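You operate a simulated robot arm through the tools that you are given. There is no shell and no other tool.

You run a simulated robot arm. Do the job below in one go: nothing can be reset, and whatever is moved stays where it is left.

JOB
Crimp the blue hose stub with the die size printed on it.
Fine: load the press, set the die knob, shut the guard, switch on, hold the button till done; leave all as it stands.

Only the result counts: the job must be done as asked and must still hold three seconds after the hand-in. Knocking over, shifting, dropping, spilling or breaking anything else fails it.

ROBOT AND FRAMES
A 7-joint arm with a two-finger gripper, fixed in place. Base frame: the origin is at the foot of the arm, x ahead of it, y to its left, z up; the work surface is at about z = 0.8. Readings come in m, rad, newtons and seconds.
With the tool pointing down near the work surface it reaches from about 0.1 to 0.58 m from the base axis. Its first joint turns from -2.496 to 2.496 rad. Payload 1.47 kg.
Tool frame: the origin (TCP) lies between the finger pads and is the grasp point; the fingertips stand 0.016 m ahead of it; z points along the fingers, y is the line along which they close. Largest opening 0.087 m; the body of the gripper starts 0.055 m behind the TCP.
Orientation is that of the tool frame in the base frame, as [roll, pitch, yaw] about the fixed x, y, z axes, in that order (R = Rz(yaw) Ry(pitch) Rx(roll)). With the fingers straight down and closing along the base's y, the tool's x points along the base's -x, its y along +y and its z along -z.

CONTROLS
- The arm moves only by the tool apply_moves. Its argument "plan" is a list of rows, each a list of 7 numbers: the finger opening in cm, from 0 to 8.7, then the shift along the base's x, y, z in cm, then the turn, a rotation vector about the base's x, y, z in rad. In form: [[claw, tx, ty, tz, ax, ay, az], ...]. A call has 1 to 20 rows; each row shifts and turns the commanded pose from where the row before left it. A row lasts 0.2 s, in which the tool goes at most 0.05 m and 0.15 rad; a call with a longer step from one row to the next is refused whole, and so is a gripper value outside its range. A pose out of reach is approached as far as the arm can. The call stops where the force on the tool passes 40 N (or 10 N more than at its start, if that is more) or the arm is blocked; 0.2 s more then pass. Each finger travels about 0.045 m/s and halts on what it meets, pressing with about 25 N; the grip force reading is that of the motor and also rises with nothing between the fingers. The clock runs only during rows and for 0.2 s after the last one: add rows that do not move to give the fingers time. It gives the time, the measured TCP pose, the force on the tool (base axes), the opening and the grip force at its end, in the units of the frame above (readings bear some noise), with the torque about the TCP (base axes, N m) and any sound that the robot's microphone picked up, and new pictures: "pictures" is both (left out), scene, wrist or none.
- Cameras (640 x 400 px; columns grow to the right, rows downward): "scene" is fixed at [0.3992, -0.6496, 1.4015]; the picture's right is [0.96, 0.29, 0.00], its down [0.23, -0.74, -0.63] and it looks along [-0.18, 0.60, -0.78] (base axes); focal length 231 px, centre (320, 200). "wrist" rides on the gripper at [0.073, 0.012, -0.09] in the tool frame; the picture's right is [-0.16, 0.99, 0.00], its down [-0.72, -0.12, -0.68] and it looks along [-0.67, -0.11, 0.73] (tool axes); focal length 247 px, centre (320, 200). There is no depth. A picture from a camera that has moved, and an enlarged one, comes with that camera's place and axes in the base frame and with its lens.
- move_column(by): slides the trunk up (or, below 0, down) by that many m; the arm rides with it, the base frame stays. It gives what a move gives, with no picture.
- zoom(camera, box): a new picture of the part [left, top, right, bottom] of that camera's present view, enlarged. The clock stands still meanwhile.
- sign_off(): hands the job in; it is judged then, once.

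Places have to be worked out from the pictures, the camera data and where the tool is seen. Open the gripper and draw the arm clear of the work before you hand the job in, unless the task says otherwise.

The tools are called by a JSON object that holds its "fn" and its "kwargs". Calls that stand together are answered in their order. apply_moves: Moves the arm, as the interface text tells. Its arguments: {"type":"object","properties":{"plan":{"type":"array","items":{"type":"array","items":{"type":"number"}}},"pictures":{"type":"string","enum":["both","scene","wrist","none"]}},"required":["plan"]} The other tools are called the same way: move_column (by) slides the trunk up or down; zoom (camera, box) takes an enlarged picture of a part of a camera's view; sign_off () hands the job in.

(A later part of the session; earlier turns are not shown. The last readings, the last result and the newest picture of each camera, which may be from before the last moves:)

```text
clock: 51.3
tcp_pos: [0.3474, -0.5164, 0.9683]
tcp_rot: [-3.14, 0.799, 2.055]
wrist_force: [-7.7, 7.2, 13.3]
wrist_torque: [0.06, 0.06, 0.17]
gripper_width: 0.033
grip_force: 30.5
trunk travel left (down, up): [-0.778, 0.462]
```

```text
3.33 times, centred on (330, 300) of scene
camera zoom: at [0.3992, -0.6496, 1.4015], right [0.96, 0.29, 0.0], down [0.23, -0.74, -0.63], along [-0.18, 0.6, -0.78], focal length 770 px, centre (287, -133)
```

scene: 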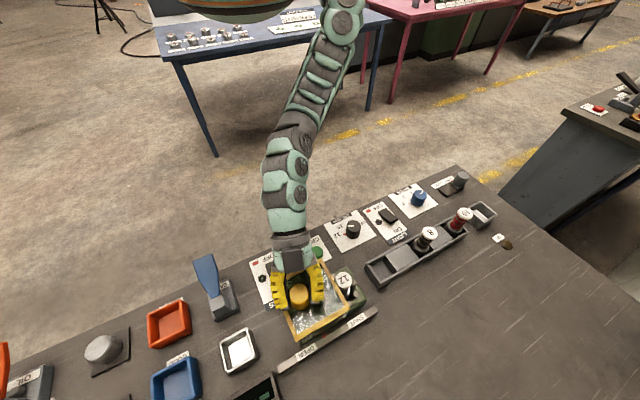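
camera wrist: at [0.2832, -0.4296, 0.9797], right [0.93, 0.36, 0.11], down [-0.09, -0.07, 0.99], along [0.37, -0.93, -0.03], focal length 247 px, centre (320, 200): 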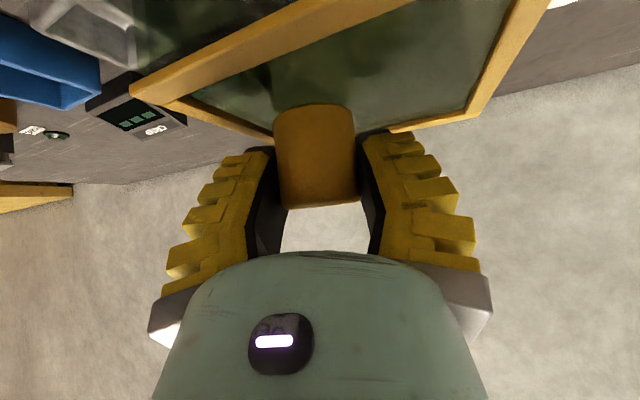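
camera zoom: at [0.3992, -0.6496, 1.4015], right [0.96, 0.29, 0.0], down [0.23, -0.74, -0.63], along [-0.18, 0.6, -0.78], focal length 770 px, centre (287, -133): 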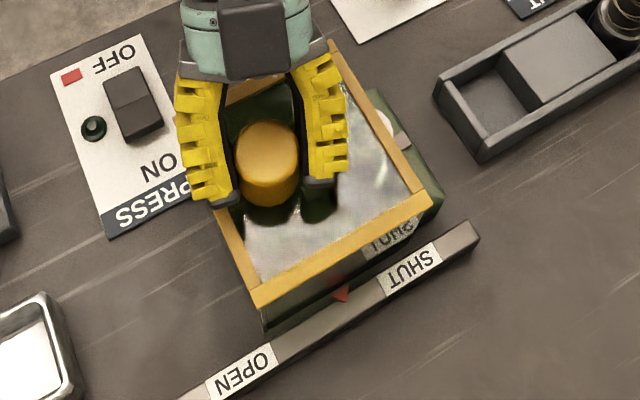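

The guard is passing over the stub with steady force. About 5 cm of travel remains, so I'll continue.

{"fn": "apply_moves", "kwargs": {"plan": [[2.0, 0.7, 0.7, 0, 0, 0, 0], [2.0, 0.7, 0.7, 0, 0, 0, 0], [2.0, 0.7, 0.7, 0, 0, 0, 0], [2.0, 0.7, 0.7, 0, 0, 0, 0]], "pictures": "none"}}

{"fn": "zoom", "kwargs": {"camera": "scene", "box": [250, 240, 410, 360]}}

```text
clock: 52.3
tcp_pos: [0.3735, -0.4883, 0.9675]
tcp_rot: [-3.141, 0.799, 2.056]
wrist_force: [-6.5, 8.4, 12.8]
wrist_torque: [-0.06, 0.01, 0.2]
gripper_width: 0.0334
grip_force: 29.9
trunk travel left (down, up): [-0.778, 0.462]
```

```text
3.33 times, centred on (330, 300) of scene
camera zoom: at [0.3992, -0.6496, 1.4015], right [0.96, 0.29, 0.0], down [0.23, -0.74, -0.63], along [-0.18, 0.6, -0.78], focal length 770 px, centre (287, -133)
```

zoom: 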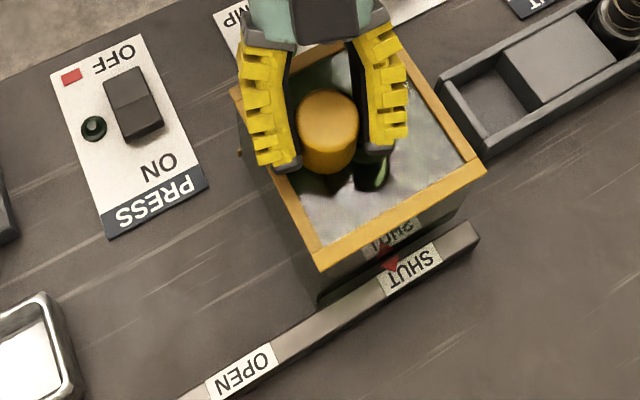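

The arrow is reaching the SHUT label. I'll push the last centimetre slowly, watching for the end stop.

{"fn": "apply_moves", "kwargs": {"plan": [[2.0, 0.35, 0.35, 0, 0, 0, 0], [2.0, 0.35, 0.35, 0, 0, 0, 0], [2.0, 0.3, 0.3, 0, 0, 0, 0]], "pictures": "none"}}

{"fn": "zoom", "kwargs": {"camera": "scene", "box": [290, 250, 410, 340]}}

```text
clock: 53.1
tcp_pos: [0.3818, -0.4819, 0.9683]
tcp_rot: [-3.133, 0.798, 2.055]
wrist_force: [-10.3, -7.9, 4.6]
wrist_torque: [-0.26, -0.1, -0.07]
gripper_width: 0.0311
grip_force: 30.5
trunk travel left (down, up): [-0.778, 0.462]
```

```text
4.44 times, centred on (350, 295) of scene
camera zoom: at [0.3992, -0.6496, 1.4015], right [0.96, 0.29, 0.0], down [0.23, -0.74, -0.63], along [-0.18, 0.6, -0.78], focal length 1026 px, centre (187, -222)
```

zoom: 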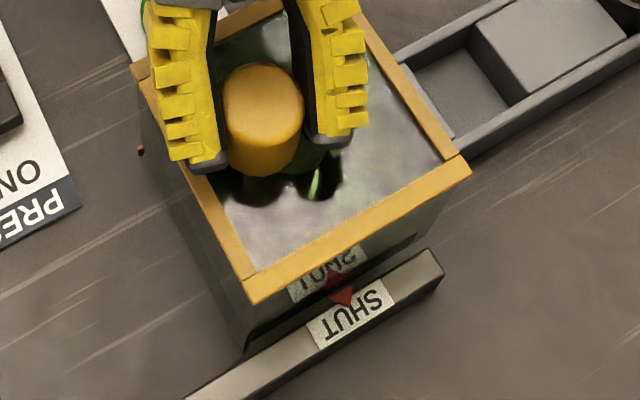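

The resisting force along u rose to ~13 N and the arrow is centred on SHUT, so the stop has been reached. I'll give one tiny extra push to confirm, then release.

{"fn": "apply_moves", "kwargs": {"plan": [[2.0, 0.2, 0.2, 0, 0, 0, 0], [2.0, 0, 0, 0, 0, 0, 0]], "pictures": "none"}}

```text
clock: 53.7
tcp_pos: [0.382, -0.48, 0.9692]
tcp_rot: [-3.127, 0.796, 2.06]
wrist_force: [-15.7, -20.2, -5.6]
wrist_torque: [-0.35, -0.27, 0.06]
gripper_width: 0.0303
grip_force: 30.4
trunk travel left (down, up): [-0.778, 0.462]
```

The end stop is confirmed: force went to ~25 N with no motion. I'll relax the push slightly, open the fingers, and raise clear.

{"fn": "apply_moves", "kwargs": {"plan": [[2.0, -0.3, -0.3, 0, 0, 0, 0], [3.5, 0, 0, 0, 0, 0, 0], [5.0, 0, 0, 0, 0, 0, 0], [6.5, 0, 0, 0, 0, 0, 0], [6.5, 0, 0, 0, 0, 0, 0], [6.5, 0, 0, 0, 0, 0, 0]], "pictures": "none"}}

{"fn": "move_column", "kwargs": {"by": 0.075}}

{"fn": "zoom", "kwargs": {"camera": "scene", "box": [250, 220, 410, 340]}}

```text
clock: 55.1
tcp_pos: [0.3842, -0.4799, 0.9687]
tcp_rot: [-3.139, 0.796, 2.054]
wrist_force: [0.2, 0.9, 0.2]
wrist_torque: [0.03, -0.04, 0.02]
gripper_width: 0.0689
grip_force: 3.0
trunk travel left (down, up): [-0.778, 0.462]
```

```text
clock: 56.2
tcp_pos: [0.3847, -0.4788, 1.0444]
tcp_rot: [-3.141, 0.797, 2.053]
wrist_force: [0.0, -0.1, -0.2]
wrist_torque: [-0.02, 0.0, 0.0]
gripper_width: 0.0691
grip_force: 3.4
trunk travel left (down, up): [-0.853, 0.387]
```

```text
3.33 times, centred on (330, 280) of scene
camera zoom: at [0.3992, -0.6496, 1.4015], right [0.96, 0.29, 0.0], down [0.23, -0.74, -0.63], along [-0.18, 0.6, -0.78], focal length 770 px, centre (287, -67)
```

zoom: 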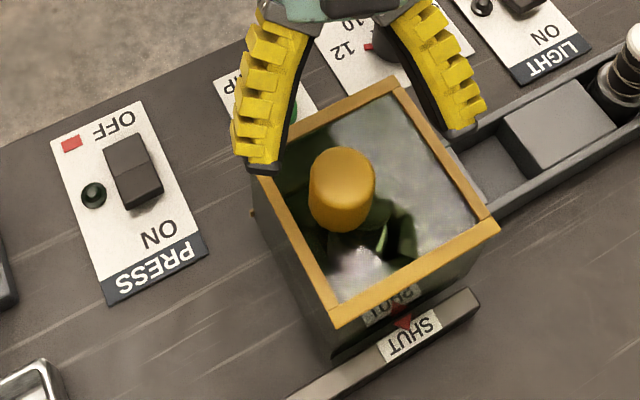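

The guard is at SHUT with the arrow on the label. Next is the PRESS rocker: its ON half is near (0.231, -0.472). I'll back inward, remove the tilt, restore the yaw and close the fingers for pressing.

{"fn": "apply_moves", "kwargs": {"plan": [[5.0, -1.0, 1.5, 0.5, 0.1183, 0.0616, 0], [4.0, -2.5, 1.0, 0, 0.1183, 0.0616, 0], [3.0, -2.8, 0.5, 0, 0.1183, 0.0616, 0], [2.0, -2.9, 0, 0, 0.1183, 0.0616, 0], [1.0, -2.9, 0, 0, 0.1183, 0.0616, 0], [0.0, -2.9, 0, 0, 0.1183, 0.0616, 0], [0.0, 0, 0, 0, 0, 0, 0.145], [0.0, 0, 0, 0, 0, 0, 0.145], [0.0, 0, 0, 0, 0, 0, 0]], "pictures": "both"}}

```text
clock: 58.2
tcp_pos: [0.2346, -0.45, 1.0475]
tcp_rot: [3.139, -0.002, 2.344]
wrist_force: [0.2, 0.4, 0.9]
wrist_torque: [0.0, 0.02, -0.01]
gripper_width: 0.0
grip_force: 25.1
trunk travel left (down, up): [-0.853, 0.387]
camera wrist: at [0.1916, -0.3886, 1.1395], right [0.82, 0.58, 0.0], down [0.42, -0.6, 0.68], along [0.39, -0.55, -0.74], focal length 247 px, centre (320, 200)
```

scene: 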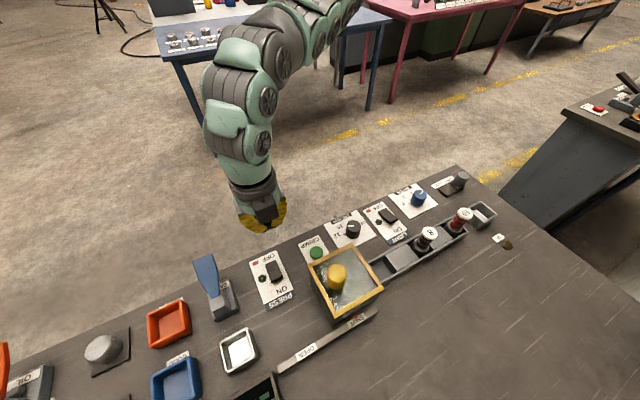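
wrist: 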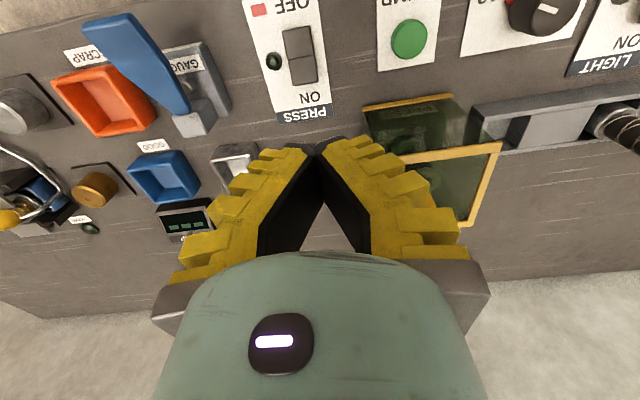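

{"fn": "zoom", "kwargs": {"camera": "wrist", "box": [220, 0, 380, 130]}}

{"fn": "zoom", "kwargs": {"camera": "scene", "box": [230, 240, 330, 310]}}

```text
3.08 times, centred on (300, 65) of wrist
camera zoom: at [0.1916, -0.3886, 1.1395], right [0.82, 0.58, 0.0], down [0.42, -0.6, 0.68], along [0.39, -0.55, -0.74], focal length 760 px, centre (382, 615)
```

zoom: 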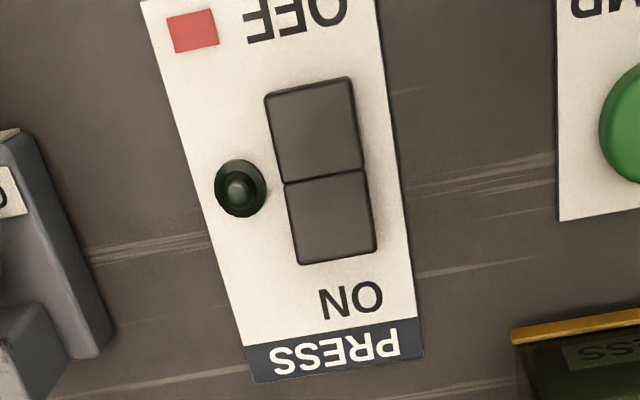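

```text
5.71 times, centred on (280, 275) of scene
camera zoom: at [0.3992, -0.6496, 1.4015], right [0.96, 0.29, 0.0], down [0.23, -0.74, -0.63], along [-0.18, 0.6, -0.78], focal length 1320 px, centre (549, -229)
```

zoom: 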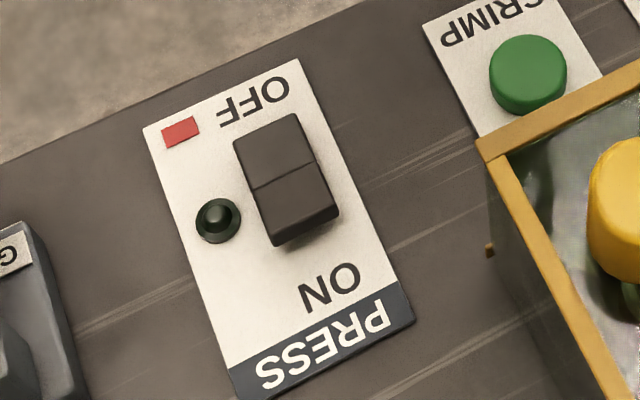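

The rocker's ON half is centred near (0.228, -0.470) with its raised end at (0.237, -0.480). I'll lower the trunk 10 cm for comfortable range, then position above the ON half.

{"fn": "move_column", "kwargs": {"by": -0.1}}

{"fn": "apply_moves", "kwargs": {"plan": [[0.0, -0.1, -1.3, -2.0, 0, 0, 0], [0.0, -0.1, -1.3, -2.0, 0, 0, 0], [0.0, 0, 0, -1.5, 0, 0, 0], [0.0, 0, 0, 0, 0, 0, 0]], "pictures": "both"}}

{"fn": "zoom", "kwargs": {"camera": "wrist", "box": [220, 0, 420, 200]}}

{"fn": "zoom", "kwargs": {"camera": "scene", "box": [230, 230, 330, 310]}}

```text
clock: 59.6
tcp_pos: [0.235, -0.4489, 0.9499]
tcp_rot: [3.14, 0.0, 2.344]
wrist_force: [0.0, 0.7, 0.5]
wrist_torque: [-0.01, 0.01, 0.03]
gripper_width: 0.0001
grip_force: 24.9
trunk travel left (down, up): [-0.753, 0.487]
```

```text
clock: 60.6
tcp_pos: [0.2311, -0.4552, 0.9087]
tcp_rot: [3.139, -0.004, 2.344]
wrist_force: [-1.2, 0.5, 0.1]
wrist_torque: [0.04, 0.0, 0.01]
gripper_width: 0.0
grip_force: 24.5
out of reach, approached as far as the arm can: row 2, 3
trunk travel left (down, up): [-0.753, 0.487]
camera wrist: at [0.1901, -0.3953, 1.0006], right [0.82, 0.58, 0.0], down [0.42, -0.6, 0.68], along [0.39, -0.55, -0.74], focal length 247 px, centre (320, 200)
```

scene: 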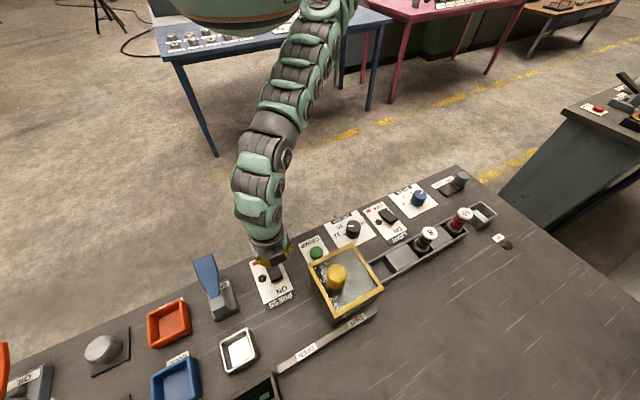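
wrist: 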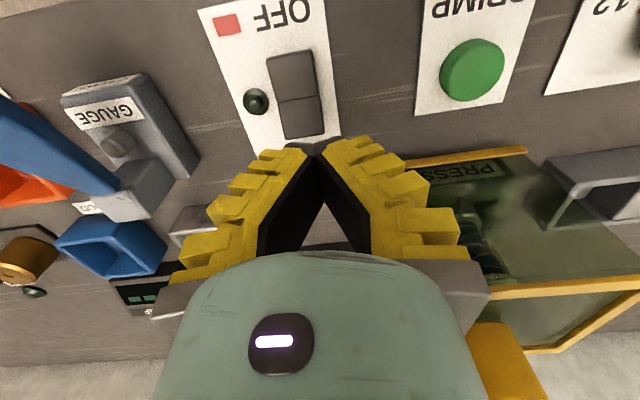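

```text
2.00 times, centred on (320, 100) of wrist
camera zoom: at [0.1901, -0.3953, 1.0006], right [0.82, 0.58, 0.0], down [0.42, -0.6, 0.68], along [0.39, -0.55, -0.74], focal length 494 px, centre (320, 400)
```

zoom: 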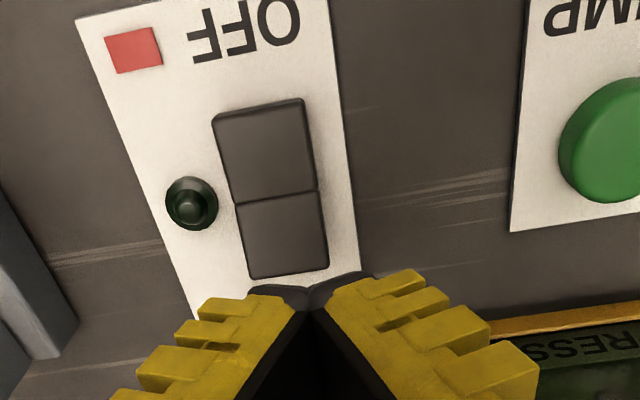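

```text
5.00 times, centred on (280, 270) of scene
camera zoom: at [0.3992, -0.6496, 1.4015], right [0.96, 0.29, 0.0], down [0.23, -0.74, -0.63], along [-0.18, 0.6, -0.78], focal length 1155 px, centre (520, -150)
```

zoom: 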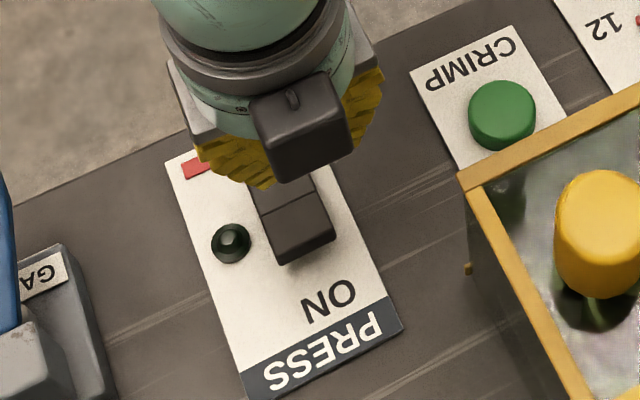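

The vertical pose gets stuck here, whereas the tilted pose was comfortable. I'll raise slightly, yaw -0.3 rad to face radially, tilt outward 0.35 rad, and move above the ON half.

{"fn": "apply_moves", "kwargs": {"plan": [[0.0, 0, 0, 1.5, 0, 0, -0.145], [0.0, 0, 0, 1.0, 0, 0, -0.145], [0.0, 0, 0, 0.5, -0.1035, -0.0539, 0], [0.0, 0, 0, 0, -0.1035, -0.0539, 0], [0.0, 0, 0, 0, -0.1035, -0.0539, 0], [0.0, 0.2, -1.4, -1.5, 0, 0, 0], [0.0, 0.3, -1.4, -1.5, 0, 0, 0], [0.0, 0, 0, 0, 0, 0, 0]], "pictures": "both"}}

{"fn": "zoom", "kwargs": {"camera": "wrist", "box": [220, 0, 420, 200]}}

{"fn": "zoom", "kwargs": {"camera": "scene", "box": [230, 230, 330, 310]}}

```text
clock: 62.4
tcp_pos: [0.2381, -0.4841, 0.9084]
tcp_rot: [3.14, 0.347, 2.053]
wrist_force: [-0.7, -0.3, 0.3]
wrist_torque: [-0.01, 0.0, 0.03]
gripper_width: 0.0
grip_force: 25.4
trunk travel left (down, up): [-0.753, 0.487]
camera wrist: at [0.2023, -0.3899, 0.9691], right [0.94, 0.33, 0.05], down [0.1, -0.45, 0.89], along [0.31, -0.83, -0.46], focal length 247 px, centre (320, 200)
```

scene: 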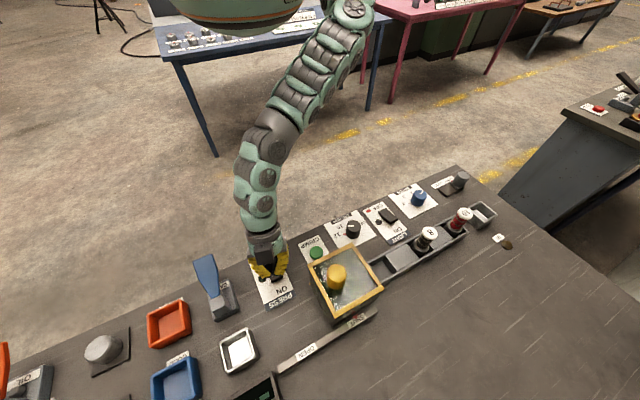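
wrist: 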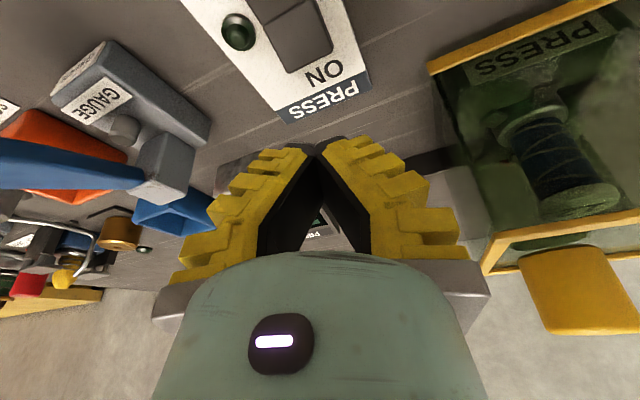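

```text
2.00 times, centred on (320, 100) of wrist
camera zoom: at [0.2023, -0.3899, 0.9691], right [0.94, 0.33, 0.05], down [0.1, -0.45, 0.89], along [0.31, -0.83, -0.46], focal length 494 px, centre (320, 400)
```

zoom: 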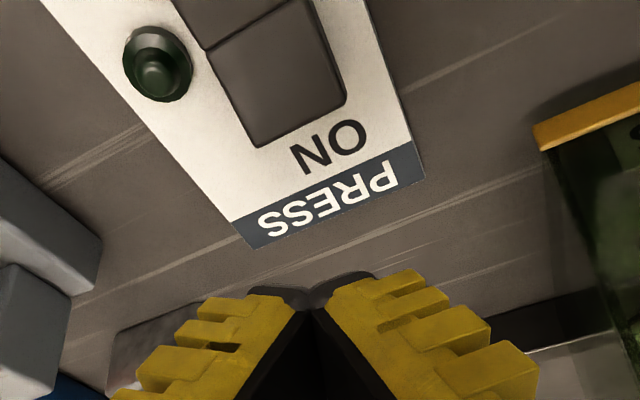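

```text
5.00 times, centred on (280, 270) of scene
camera zoom: at [0.3992, -0.6496, 1.4015], right [0.96, 0.29, 0.0], down [0.23, -0.74, -0.63], along [-0.18, 0.6, -0.78], focal length 1155 px, centre (520, -150)
```

zoom: 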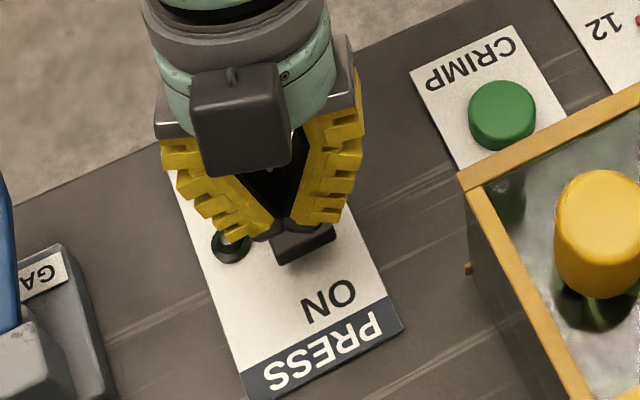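

The fingertip's lowest edge should land near (0.233, -0.475) on the ON half. I'll descend toward it to z ≈ 0.862 first.

{"fn": "apply_moves", "kwargs": {"plan": [[0.0, -0.15, 0.2, -2.3, 0, 0, 0], [0.0, 0, 0, -2.3, 0, 0, 0], [0.0, 0, 0, 0, 0, 0, 0]], "pictures": "both"}}

{"fn": "zoom", "kwargs": {"camera": "wrist", "box": [220, 0, 420, 200]}}

{"fn": "zoom", "kwargs": {"camera": "scene", "box": [230, 230, 330, 310]}}

```text
clock: 63.2
tcp_pos: [0.2349, -0.4823, 0.8636]
tcp_rot: [-3.14, 0.349, 2.056]
wrist_force: [-0.9, 0.1, 0.0]
wrist_torque: [0.03, -0.05, 0.01]
gripper_width: 0.0001
grip_force: 25.0
trunk travel left (down, up): [-0.753, 0.487]
camera wrist: at [0.2003, -0.3889, 0.9229], right [0.94, 0.33, 0.05], down [0.11, -0.45, 0.89], along [0.31, -0.83, -0.46], focal length 247 px, centre (320, 200)
```

scene: 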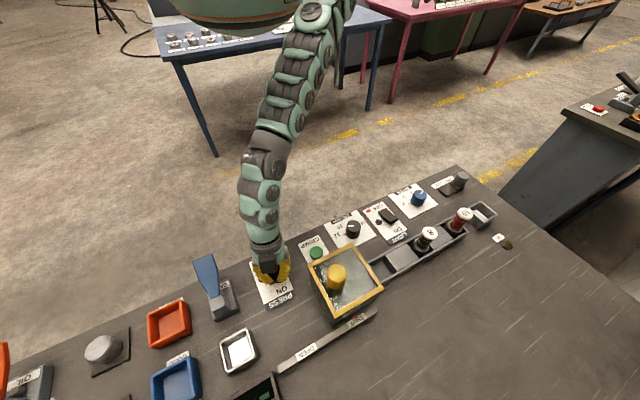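
wrist: 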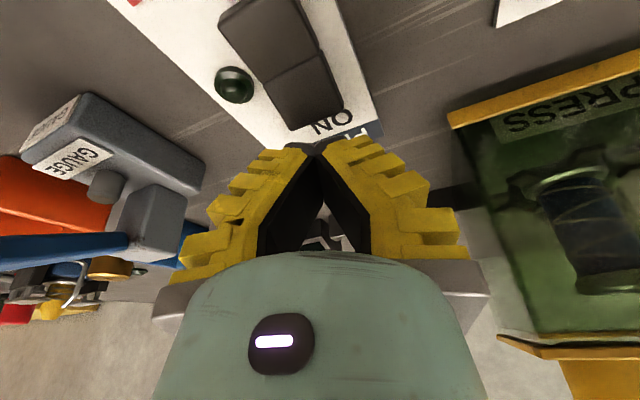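

```text
2.00 times, centred on (320, 100) of wrist
camera zoom: at [0.2003, -0.3889, 0.9229], right [0.94, 0.33, 0.05], down [0.11, -0.45, 0.89], along [0.31, -0.83, -0.46], focal length 494 px, centre (320, 400)
```

zoom: 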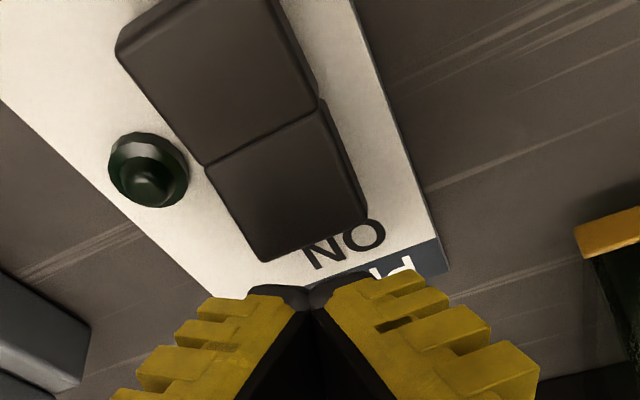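

```text
5.00 times, centred on (280, 270) of scene
camera zoom: at [0.3992, -0.6496, 1.4015], right [0.96, 0.29, 0.0], down [0.23, -0.74, -0.63], along [-0.18, 0.6, -0.78], focal length 1155 px, centre (520, -150)
```

zoom: 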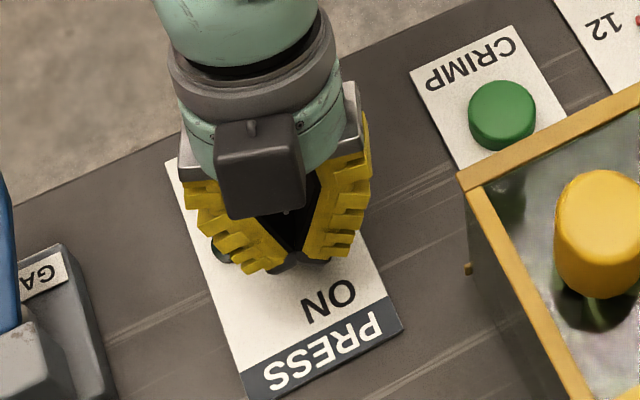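

The projected contact point lies on the outer part of the ON half. I'll press down in small steps and watch for force or a click.

{"fn": "apply_moves", "kwargs": {"plan": [[0.0, 0, 0, -0.7, 0, 0, 0], [0.0, 0, 0, -0.6, 0, 0, 0], [0.0, 0, 0, -0.5, 0, 0, 0], [0.0, 0, 0, 0, 0, 0, 0]], "pictures": "both"}}

```text
clock: 64.2
tcp_pos: [0.2363, -0.4793, 0.8577]
tcp_rot: [-3.141, 0.347, 2.054]
wrist_force: [-0.5, 0.8, 0.3]
wrist_torque: [-0.01, -0.02, 0.0]
gripper_width: 0.0
grip_force: 25.4
out of reach, approached as far as the arm can: row 1, 2, 3
trunk travel left (down, up): [-0.753, 0.487]
camera wrist: at [0.2003, -0.3852, 0.9183], right [0.94, 0.33, 0.05], down [0.11, -0.45, 0.89], along [0.31, -0.83, -0.46], focal length 247 px, centre (320, 200)
```

scene: 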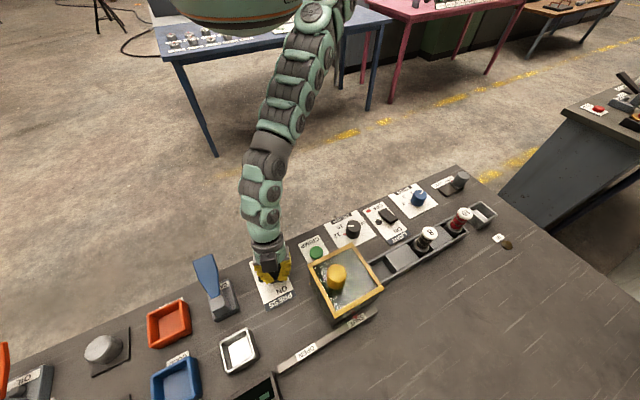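
wrist: 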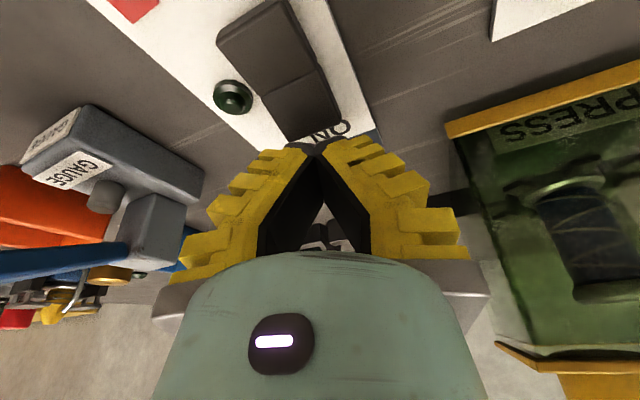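

The arm is stuck in z again, so I'll use the column to press: first down 1.2 cm.

{"fn": "move_column", "kwargs": {"by": -0.012}}

```text
clock: 64.8
tcp_pos: [0.2353, -0.4789, 0.846]
tcp_rot: [-3.141, 0.346, 2.054]
wrist_force: [-0.3, -0.2, 0.3]
wrist_torque: [-0.04, 0.0, 0.0]
gripper_width: 0.0003
grip_force: 25.1
trunk travel left (down, up): [-0.741, 0.499]
```

{"fn": "move_column", "kwargs": {"by": -0.006}}

{"fn": "zoom", "kwargs": {"camera": "wrist", "box": [220, 0, 420, 200]}}

```text
clock: 65.3
tcp_pos: [0.236, -0.4797, 0.8389]
tcp_rot: [3.14, 0.348, 2.052]
wrist_force: [-0.7, -0.5, 1.0]
wrist_torque: [0.02, 0.0, 0.04]
gripper_width: 0.0001
grip_force: 25.4
trunk travel left (down, up): [-0.735, 0.505]
```

```text
2.00 times, centred on (320, 100) of wrist
camera zoom: at [0.2002, -0.3851, 0.9003], right [0.94, 0.33, 0.05], down [0.11, -0.45, 0.89], along [0.31, -0.83, -0.46], focal length 494 px, centre (320, 400)
```

zoom: 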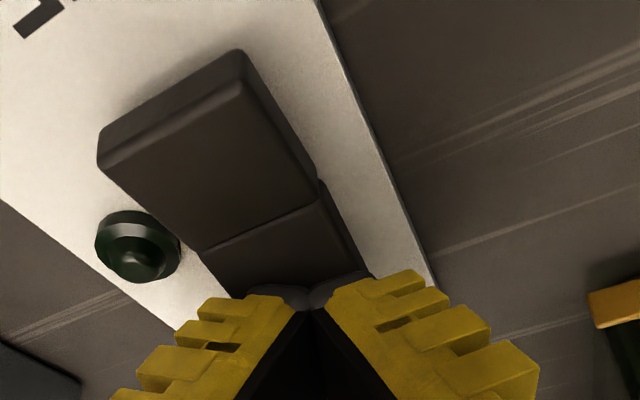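

{"fn": "move_column", "kwargs": {"by": -0.005}}

```text
clock: 65.8
tcp_pos: [0.2356, -0.4785, 0.8352]
tcp_rot: [-3.142, 0.348, 2.055]
wrist_force: [0.2, 0.1, 2.5]
wrist_torque: [0.0, 0.03, -0.01]
gripper_width: 0.0
grip_force: 24.7
trunk travel left (down, up): [-0.73, 0.51]
```

{"fn": "move_column", "kwargs": {"by": -0.004}}

{"fn": "zoom", "kwargs": {"camera": "wrist", "box": [200, 0, 400, 180]}}

```text
clock: 66.5
tcp_pos: [0.2354, -0.4832, 0.8332]
tcp_rot: [-3.138, 0.354, 2.053]
wrist_force: [1.0, 3.5, 10.1]
wrist_torque: [0.13, 0.06, -0.09]
gripper_width: 0.006
grip_force: 27.7
trunk travel left (down, up): [-0.726, 0.514]
stopped: the force on the tool passed its limit at 41 N (the readings are from after the stop); the commanded pose is now the measured one
```

```text
2.22 times, centred on (300, 90) of wrist
camera zoom: at [0.2003, -0.388, 0.8938], right [0.94, 0.33, 0.05], down [0.1, -0.44, 0.89], along [0.31, -0.83, -0.45], focal length 549 px, centre (364, 444)
```

zoom: 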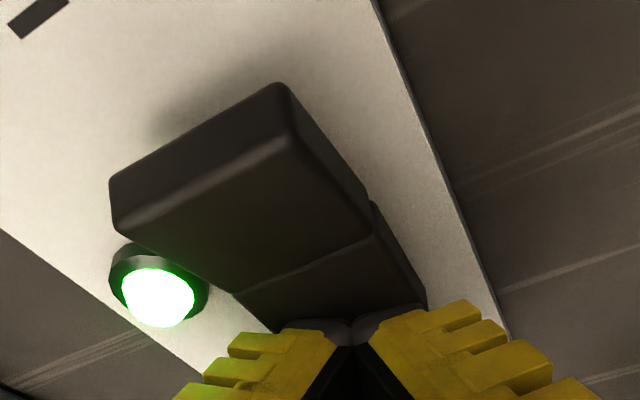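

The PRESS lamp is lit green and the rocker has tipped to ON. I'll raise off it with the column.

{"fn": "move_column", "kwargs": {"by": 0.08}}

{"fn": "zoom", "kwargs": {"camera": "wrist", "box": [0, 0, 640, 400]}}

{"fn": "zoom", "kwargs": {"camera": "scene", "box": [220, 220, 400, 340]}}

```text
clock: 67.7
tcp_pos: [0.2353, -0.4805, 0.9122]
tcp_rot: [-3.14, 0.35, 2.053]
wrist_force: [-0.6, 0.8, -0.2]
wrist_torque: [-0.02, 0.02, 0.01]
gripper_width: 0.0002
grip_force: 27.8
trunk travel left (down, up): [-0.806, 0.434]
```

```text
1.00 times, centred on (320, 200) of wrist (not enlarged: the box is as wide or as high as the picture)
camera zoom: at [0.1995, -0.3864, 0.973], right [0.94, 0.33, 0.05], down [0.11, -0.45, 0.89], along [0.31, -0.83, -0.46], focal length 247 px, centre (320, 200)
```

zoom: 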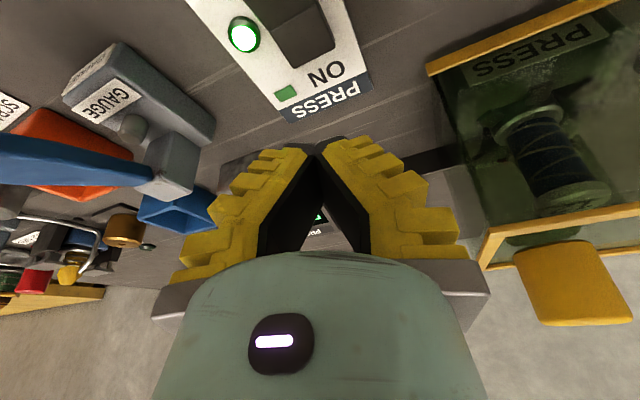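

```text
3.33 times, centred on (310, 280) of scene
camera zoom: at [0.3992, -0.6496, 1.4015], right [0.96, 0.29, 0.0], down [0.23, -0.74, -0.63], along [-0.18, 0.6, -0.78], focal length 770 px, centre (353, -67)
```

zoom: 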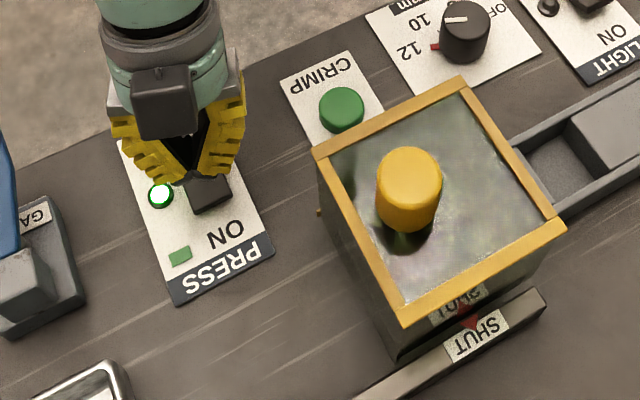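

Everything checks out: lamp on, die pointer at 12, guard shut. The CRIMP button triangulates to about (0.3075, -0.375) with its top near z 0.812. I'll move over it, still tilted 0.35 rad, with the yaw matched to the radial direction.

{"fn": "apply_moves", "kwargs": {"plan": [[0.0, 1.0, 1.9, 1.5, 0, 0, 0.05], [0.0, 2.2, 2.7, 0, 0, 0, 0.05], [0.0, 2.3, 2.6, 0, 0, 0, 0.05], [0.0, 2.3, 2.6, 0, 0, 0, 0.05], [0.0, 0, 0, 0, 0, 0, 0]], "pictures": "both"}}

{"fn": "zoom", "kwargs": {"camera": "wrist", "box": [220, 0, 420, 200]}}

{"fn": "zoom", "kwargs": {"camera": "scene", "box": [260, 220, 380, 310]}}

```text
clock: 68.9
tcp_pos: [0.3128, -0.3823, 0.9277]
tcp_rot: [-3.139, 0.352, 2.252]
wrist_force: [0.2, 0.7, -0.3]
wrist_torque: [0.01, 0.0, -0.01]
gripper_width: 0.0001
grip_force: 27.9
trunk travel left (down, up): [-0.806, 0.434]
camera wrist: at [0.2591, -0.2972, 0.9876], right [0.86, 0.51, 0.05], down [0.19, -0.42, 0.89], along [0.47, -0.75, -0.46], focal length 247 px, centre (320, 200)
```

scene: 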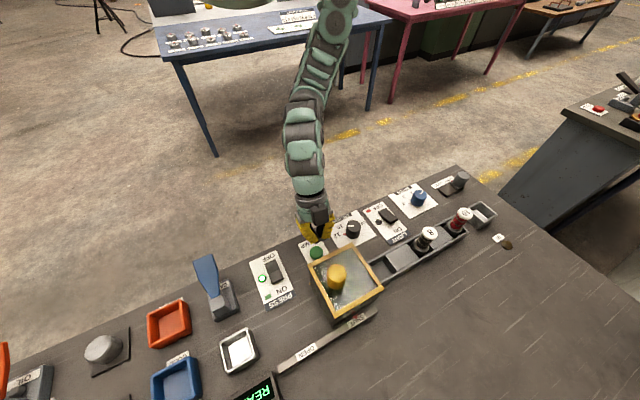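
wrist: 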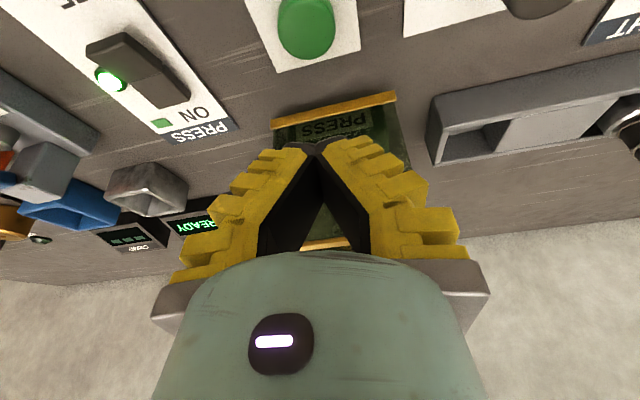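

```text
2.00 times, centred on (320, 100) of wrist
camera zoom: at [0.2591, -0.2972, 0.9876], right [0.86, 0.51, 0.05], down [0.19, -0.42, 0.89], along [0.47, -0.75, -0.46], focal length 494 px, centre (320, 400)
```

zoom: 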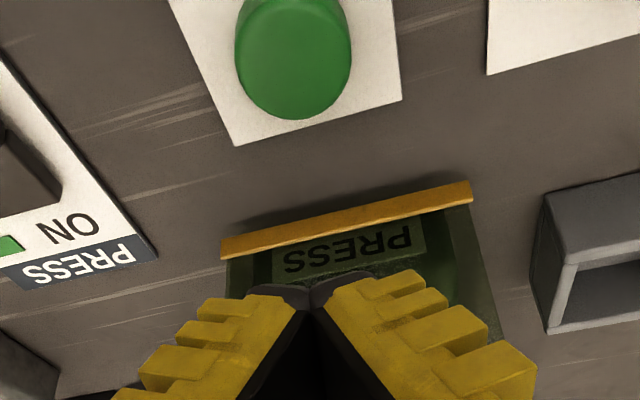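

```text
4.44 times, centred on (320, 265) of scene
camera zoom: at [0.3992, -0.6496, 1.4015], right [0.96, 0.29, 0.0], down [0.23, -0.74, -0.63], along [-0.18, 0.6, -0.78], focal length 1026 px, centre (320, -89)
```

zoom: 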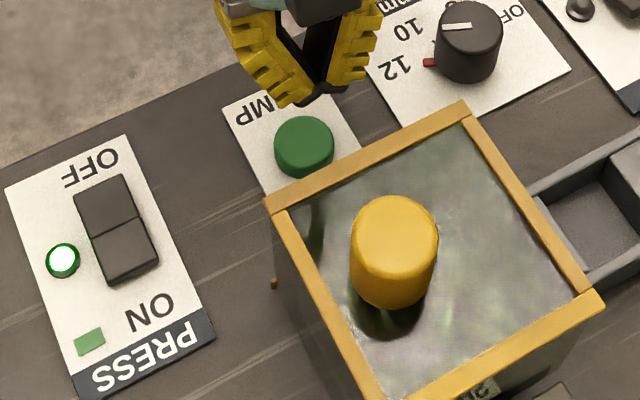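

The PRESS display shows READY, and the fingertip is aligned over the CRIMP button. I'll lower with the column in stages.

{"fn": "move_column", "kwargs": {"by": -0.075}}

{"fn": "zoom", "kwargs": {"camera": "wrist", "box": [180, 0, 460, 200]}}

{"fn": "zoom", "kwargs": {"camera": "scene", "box": [260, 220, 380, 310]}}

{"fn": "zoom", "kwargs": {"camera": "scene", "box": [200, 340, 300, 400]}}

```text
clock: 70.0
tcp_pos: [0.312, -0.3842, 0.8529]
tcp_rot: [-3.141, 0.351, 2.254]
wrist_force: [-0.1, -0.8, 1.1]
wrist_torque: [-0.01, 0.01, -0.01]
gripper_width: 0.0
grip_force: 27.7
trunk travel left (down, up): [-0.731, 0.509]
```

```text
2.00 times, centred on (320, 100) of wrist
camera zoom: at [0.2589, -0.2977, 0.9127], right [0.86, 0.51, 0.05], down [0.19, -0.42, 0.89], along [0.47, -0.75, -0.46], focal length 494 px, centre (320, 400)
```

zoom: 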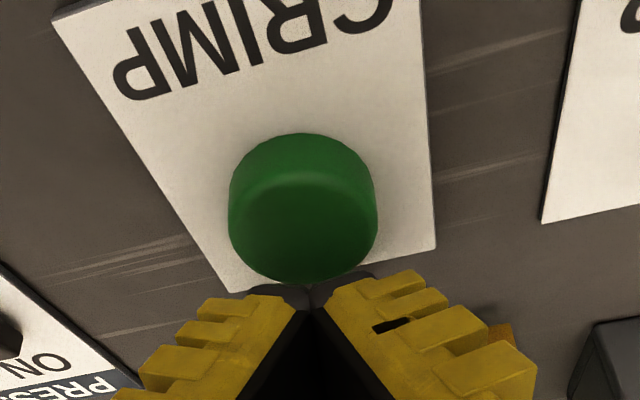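

```text
4.44 times, centred on (320, 265) of scene
camera zoom: at [0.3992, -0.6496, 1.4015], right [0.96, 0.29, 0.0], down [0.23, -0.74, -0.63], along [-0.18, 0.6, -0.78], focal length 1026 px, centre (320, -89)
```

zoom: 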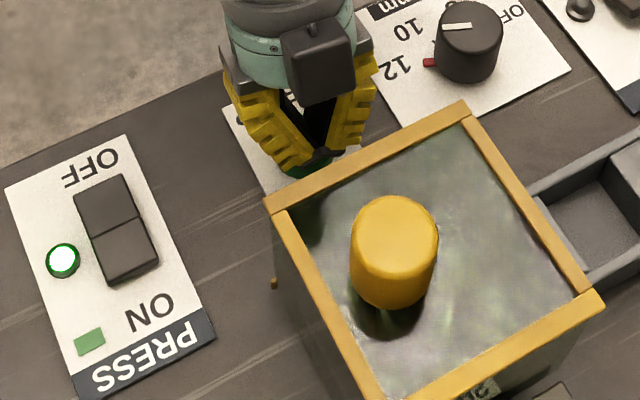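

```text
6.40 times, centred on (250, 370) of scene
camera zoom: at [0.3992, -0.6496, 1.4015], right [0.96, 0.29, 0.0], down [0.23, -0.74, -0.63], along [-0.18, 0.6, -0.78], focal length 1478 px, centre (768, -888)
```

zoom: 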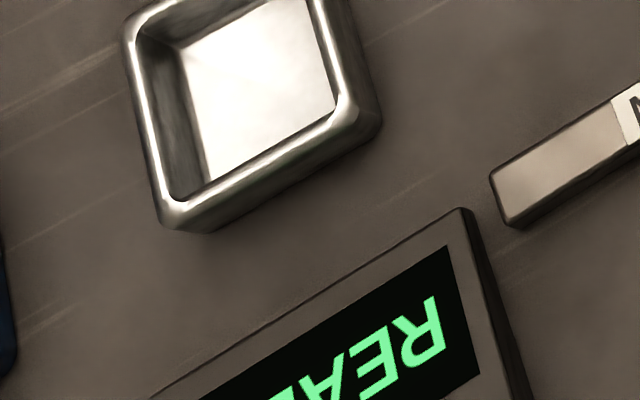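

Aligned. I'll approach the button in small steps and watch the force and display.

{"fn": "move_column", "kwargs": {"by": -0.01}}

```text
clock: 70.6
tcp_pos: [0.3133, -0.3827, 0.8423]
tcp_rot: [-3.14, 0.351, 2.254]
wrist_force: [0.4, -0.8, 0.6]
wrist_torque: [0.02, 0.0, 0.02]
gripper_width: 0.0001
grip_force: 27.8
trunk travel left (down, up): [-0.721, 0.519]
```

{"fn": "move_column", "kwargs": {"by": -0.003}}

```text
clock: 71.1
tcp_pos: [0.3128, -0.3826, 0.84]
tcp_rot: [-3.14, 0.35, 2.253]
wrist_force: [-0.3, -0.9, -0.2]
wrist_torque: [-0.01, 0.02, 0.03]
gripper_width: 0.0
grip_force: 28.3
trunk travel left (down, up): [-0.718, 0.522]
```

{"fn": "move_column", "kwargs": {"by": -0.003}}

```text
clock: 71.7
tcp_pos: [0.3126, -0.382, 0.8369]
tcp_rot: [-3.14, 0.35, 2.253]
wrist_force: [-0.7, 0.6, -0.3]
wrist_torque: [-0.02, 0.06, 0.0]
gripper_width: 0.0
grip_force: 28.4
trunk travel left (down, up): [-0.715, 0.525]
```

{"fn": "move_column", "kwargs": {"by": -0.003}}

{"fn": "zoom", "kwargs": {"camera": "wrist", "box": [180, 0, 460, 200]}}

{"fn": "zoom", "kwargs": {"camera": "scene", "box": [200, 340, 300, 400]}}

```text
clock: 72.2
tcp_pos: [0.3108, -0.3829, 0.834]
tcp_rot: [-3.14, 0.35, 2.254]
wrist_force: [0.3, 0.1, 0.9]
wrist_torque: [0.03, 0.01, 0.01]
gripper_width: 0.0062
grip_force: 28.0
trunk travel left (down, up): [-0.712, 0.528]
```

```text
2.00 times, centred on (320, 100) of wrist
camera zoom: at [0.2589, -0.2976, 0.8936], right [0.86, 0.51, 0.05], down [0.19, -0.42, 0.89], along [0.47, -0.75, -0.46], focal length 494 px, centre (320, 400)
```

zoom: 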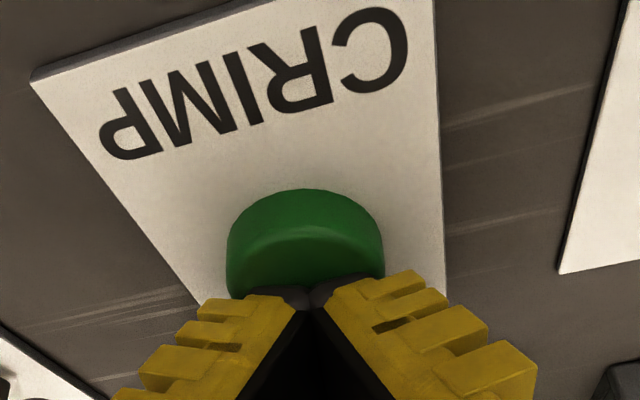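

```text
6.40 times, centred on (250, 370) of scene
camera zoom: at [0.3992, -0.6496, 1.4015], right [0.96, 0.29, 0.0], down [0.23, -0.74, -0.63], along [-0.18, 0.6, -0.78], focal length 1478 px, centre (768, -888)
```

zoom: 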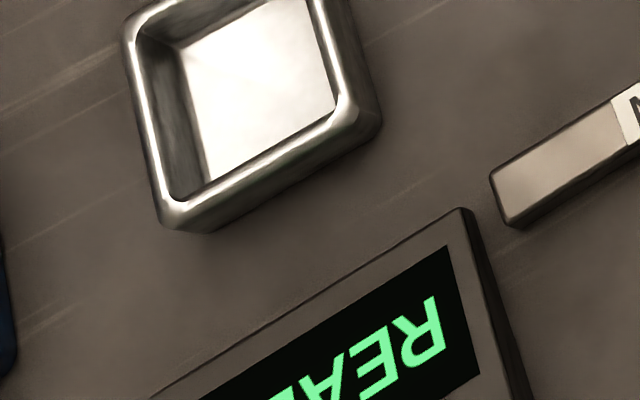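

First light contact with the button at TCP z ≈ 0.834. I'll keep pressing in small steps.

{"fn": "move_column", "kwargs": {"by": -0.003}}

{"fn": "zoom", "kwargs": {"camera": "scene", "box": [200, 340, 300, 400]}}

```text
clock: 72.7
tcp_pos: [0.3127, -0.3835, 0.8294]
tcp_rot: [-3.139, 0.35, 2.253]
wrist_force: [0.2, 0.7, 2.9]
wrist_torque: [0.01, 0.0, -0.01]
gripper_width: 0.0061
grip_force: 28.0
trunk travel left (down, up): [-0.709, 0.531]
heard: click
```

```text
6.40 times, centred on (250, 370) of scene
camera zoom: at [0.3992, -0.6496, 1.4015], right [0.96, 0.29, 0.0], down [0.23, -0.74, -0.63], along [-0.18, 0.6, -0.78], focal length 1478 px, centre (768, -888)
```

zoom: 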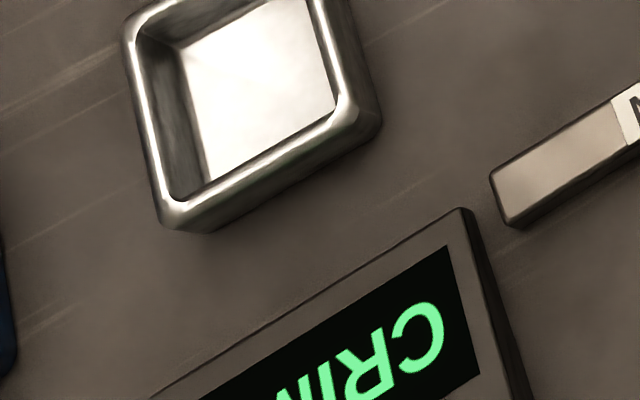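

A click sounded and the display now shows CRIMPING. I'll add 1 mm for margin and hold.

{"fn": "move_column", "kwargs": {"by": -0.001}}

{"fn": "apply_moves", "kwargs": {"plan": [[0.0, 0, 0, 0, 0, 0, 0], [0.0, 0, 0, 0, 0, 0, 0], [0.0, 0, 0, 0, 0, 0, 0], [0.0, 0, 0, 0, 0, 0, 0], [0.0, 0, 0, 0, 0, 0, 0]], "pictures": "none"}}

{"fn": "zoom", "kwargs": {"camera": "scene", "box": [200, 340, 300, 400]}}

```text
clock: 73.2
tcp_pos: [0.3113, -0.3833, 0.83]
tcp_rot: [-3.139, 0.351, 2.253]
wrist_force: [0.0, 1.3, 2.6]
wrist_torque: [0.04, 0.06, 0.0]
gripper_width: 0.006
grip_force: 27.8
trunk travel left (down, up): [-0.708, 0.532]
```

```text
clock: 74.4
tcp_pos: [0.3116, -0.3823, 0.8288]
tcp_rot: [-3.141, 0.352, 2.253]
wrist_force: [-0.4, 0.2, 2.8]
wrist_torque: [0.02, 0.03, 0.0]
gripper_width: 0.006
grip_force: 28.6
trunk travel left (down, up): [-0.708, 0.532]
```

```text
6.40 times, centred on (250, 370) of scene
camera zoom: at [0.3992, -0.6496, 1.4015], right [0.96, 0.29, 0.0], down [0.23, -0.74, -0.63], along [-0.18, 0.6, -0.78], focal length 1478 px, centre (768, -888)
```

zoom: 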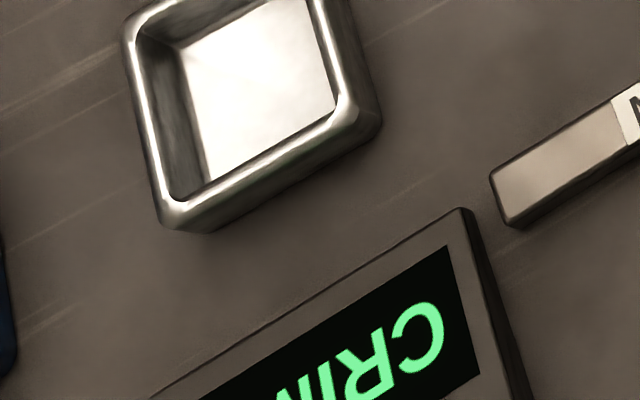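

The display still shows CRIMPING and the button is held with steady force. I'll keep holding.

{"fn": "apply_moves", "kwargs": {"plan": [[0.0, 0, 0, 0, 0, 0, 0], [0.0, 0, 0, 0, 0, 0, 0], [0.0, 0, 0, 0, 0, 0, 0], [0.0, 0, 0, 0, 0, 0, 0], [0.0, 0, 0, 0, 0, 0, 0], [0.0, 0, 0, 0, 0, 0, 0], [0.0, 0, 0, 0, 0, 0, 0], [0.0, 0, 0, 0, 0, 0, 0]], "pictures": "scene"}}

{"fn": "zoom", "kwargs": {"camera": "scene", "box": [200, 340, 300, 400]}}

```text
clock: 76.2
tcp_pos: [0.3135, -0.3831, 0.8301]
tcp_rot: [-3.141, 0.351, 2.253]
wrist_force: [0.1, 0.6, 1.8]
wrist_torque: [0.03, 0.0, 0.02]
gripper_width: 0.0061
grip_force: 28.5
trunk travel left (down, up): [-0.708, 0.532]
```

scene: 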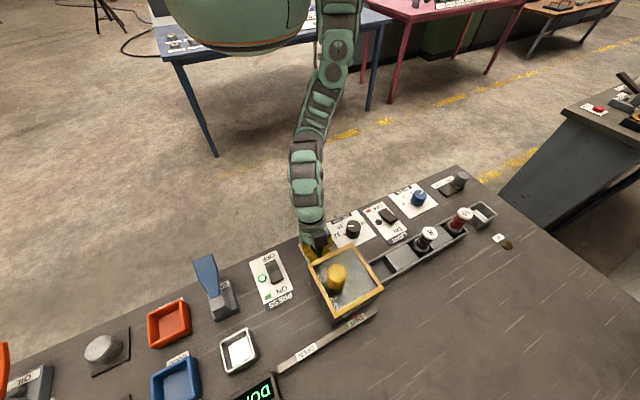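

```text
6.40 times, centred on (250, 370) of scene
camera zoom: at [0.3992, -0.6496, 1.4015], right [0.96, 0.29, 0.0], down [0.23, -0.74, -0.63], along [-0.18, 0.6, -0.78], focal length 1478 px, centre (768, -888)
```

zoom: 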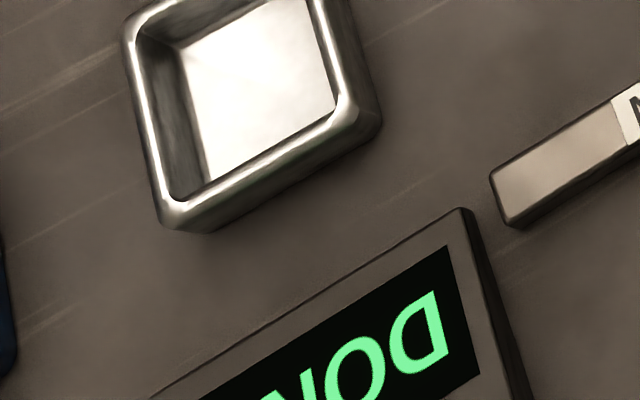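

The display shows DONE. I'll release the button by raising the column straight up.

{"fn": "move_column", "kwargs": {"by": 0.15}}

{"fn": "zoom", "kwargs": {"camera": "scene", "box": [220, 220, 400, 400]}}

{"fn": "zoom", "kwargs": {"camera": "wrist", "box": [0, 0, 640, 400]}}

```text
clock: 78.0
tcp_pos: [0.3122, -0.3843, 0.9792]
tcp_rot: [-3.14, 0.35, 2.253]
wrist_force: [0.9, -0.9, 0.2]
wrist_torque: [0.0, 0.01, 0.01]
gripper_width: 0.0
grip_force: 28.4
trunk travel left (down, up): [-0.858, 0.382]
```

```text
2.22 times, centred on (310, 310) of scene
camera zoom: at [0.3992, -0.6496, 1.4015], right [0.96, 0.29, 0.0], down [0.23, -0.74, -0.63], along [-0.18, 0.6, -0.78], focal length 513 px, centre (342, -44)
```

zoom: 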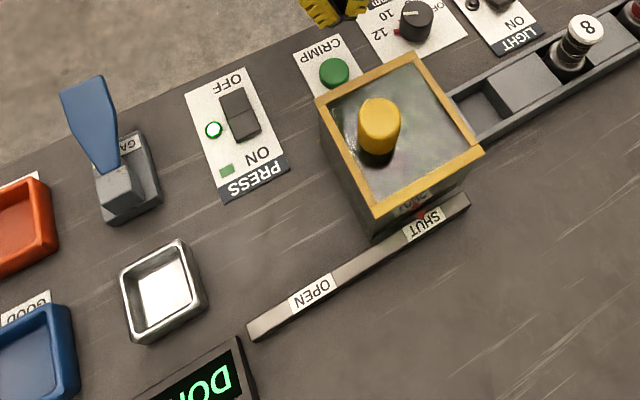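

```text
1.00 times, centred on (320, 200) of wrist (not enlarged: the box is as wide or as high as the picture)
camera zoom: at [0.2587, -0.2974, 1.0395], right [0.86, 0.51, 0.05], down [0.19, -0.42, 0.89], along [0.47, -0.75, -0.46], focal length 247 px, centre (320, 200)
```

zoom: 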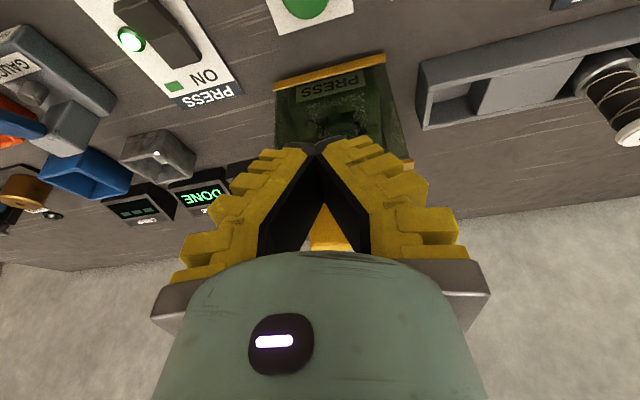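

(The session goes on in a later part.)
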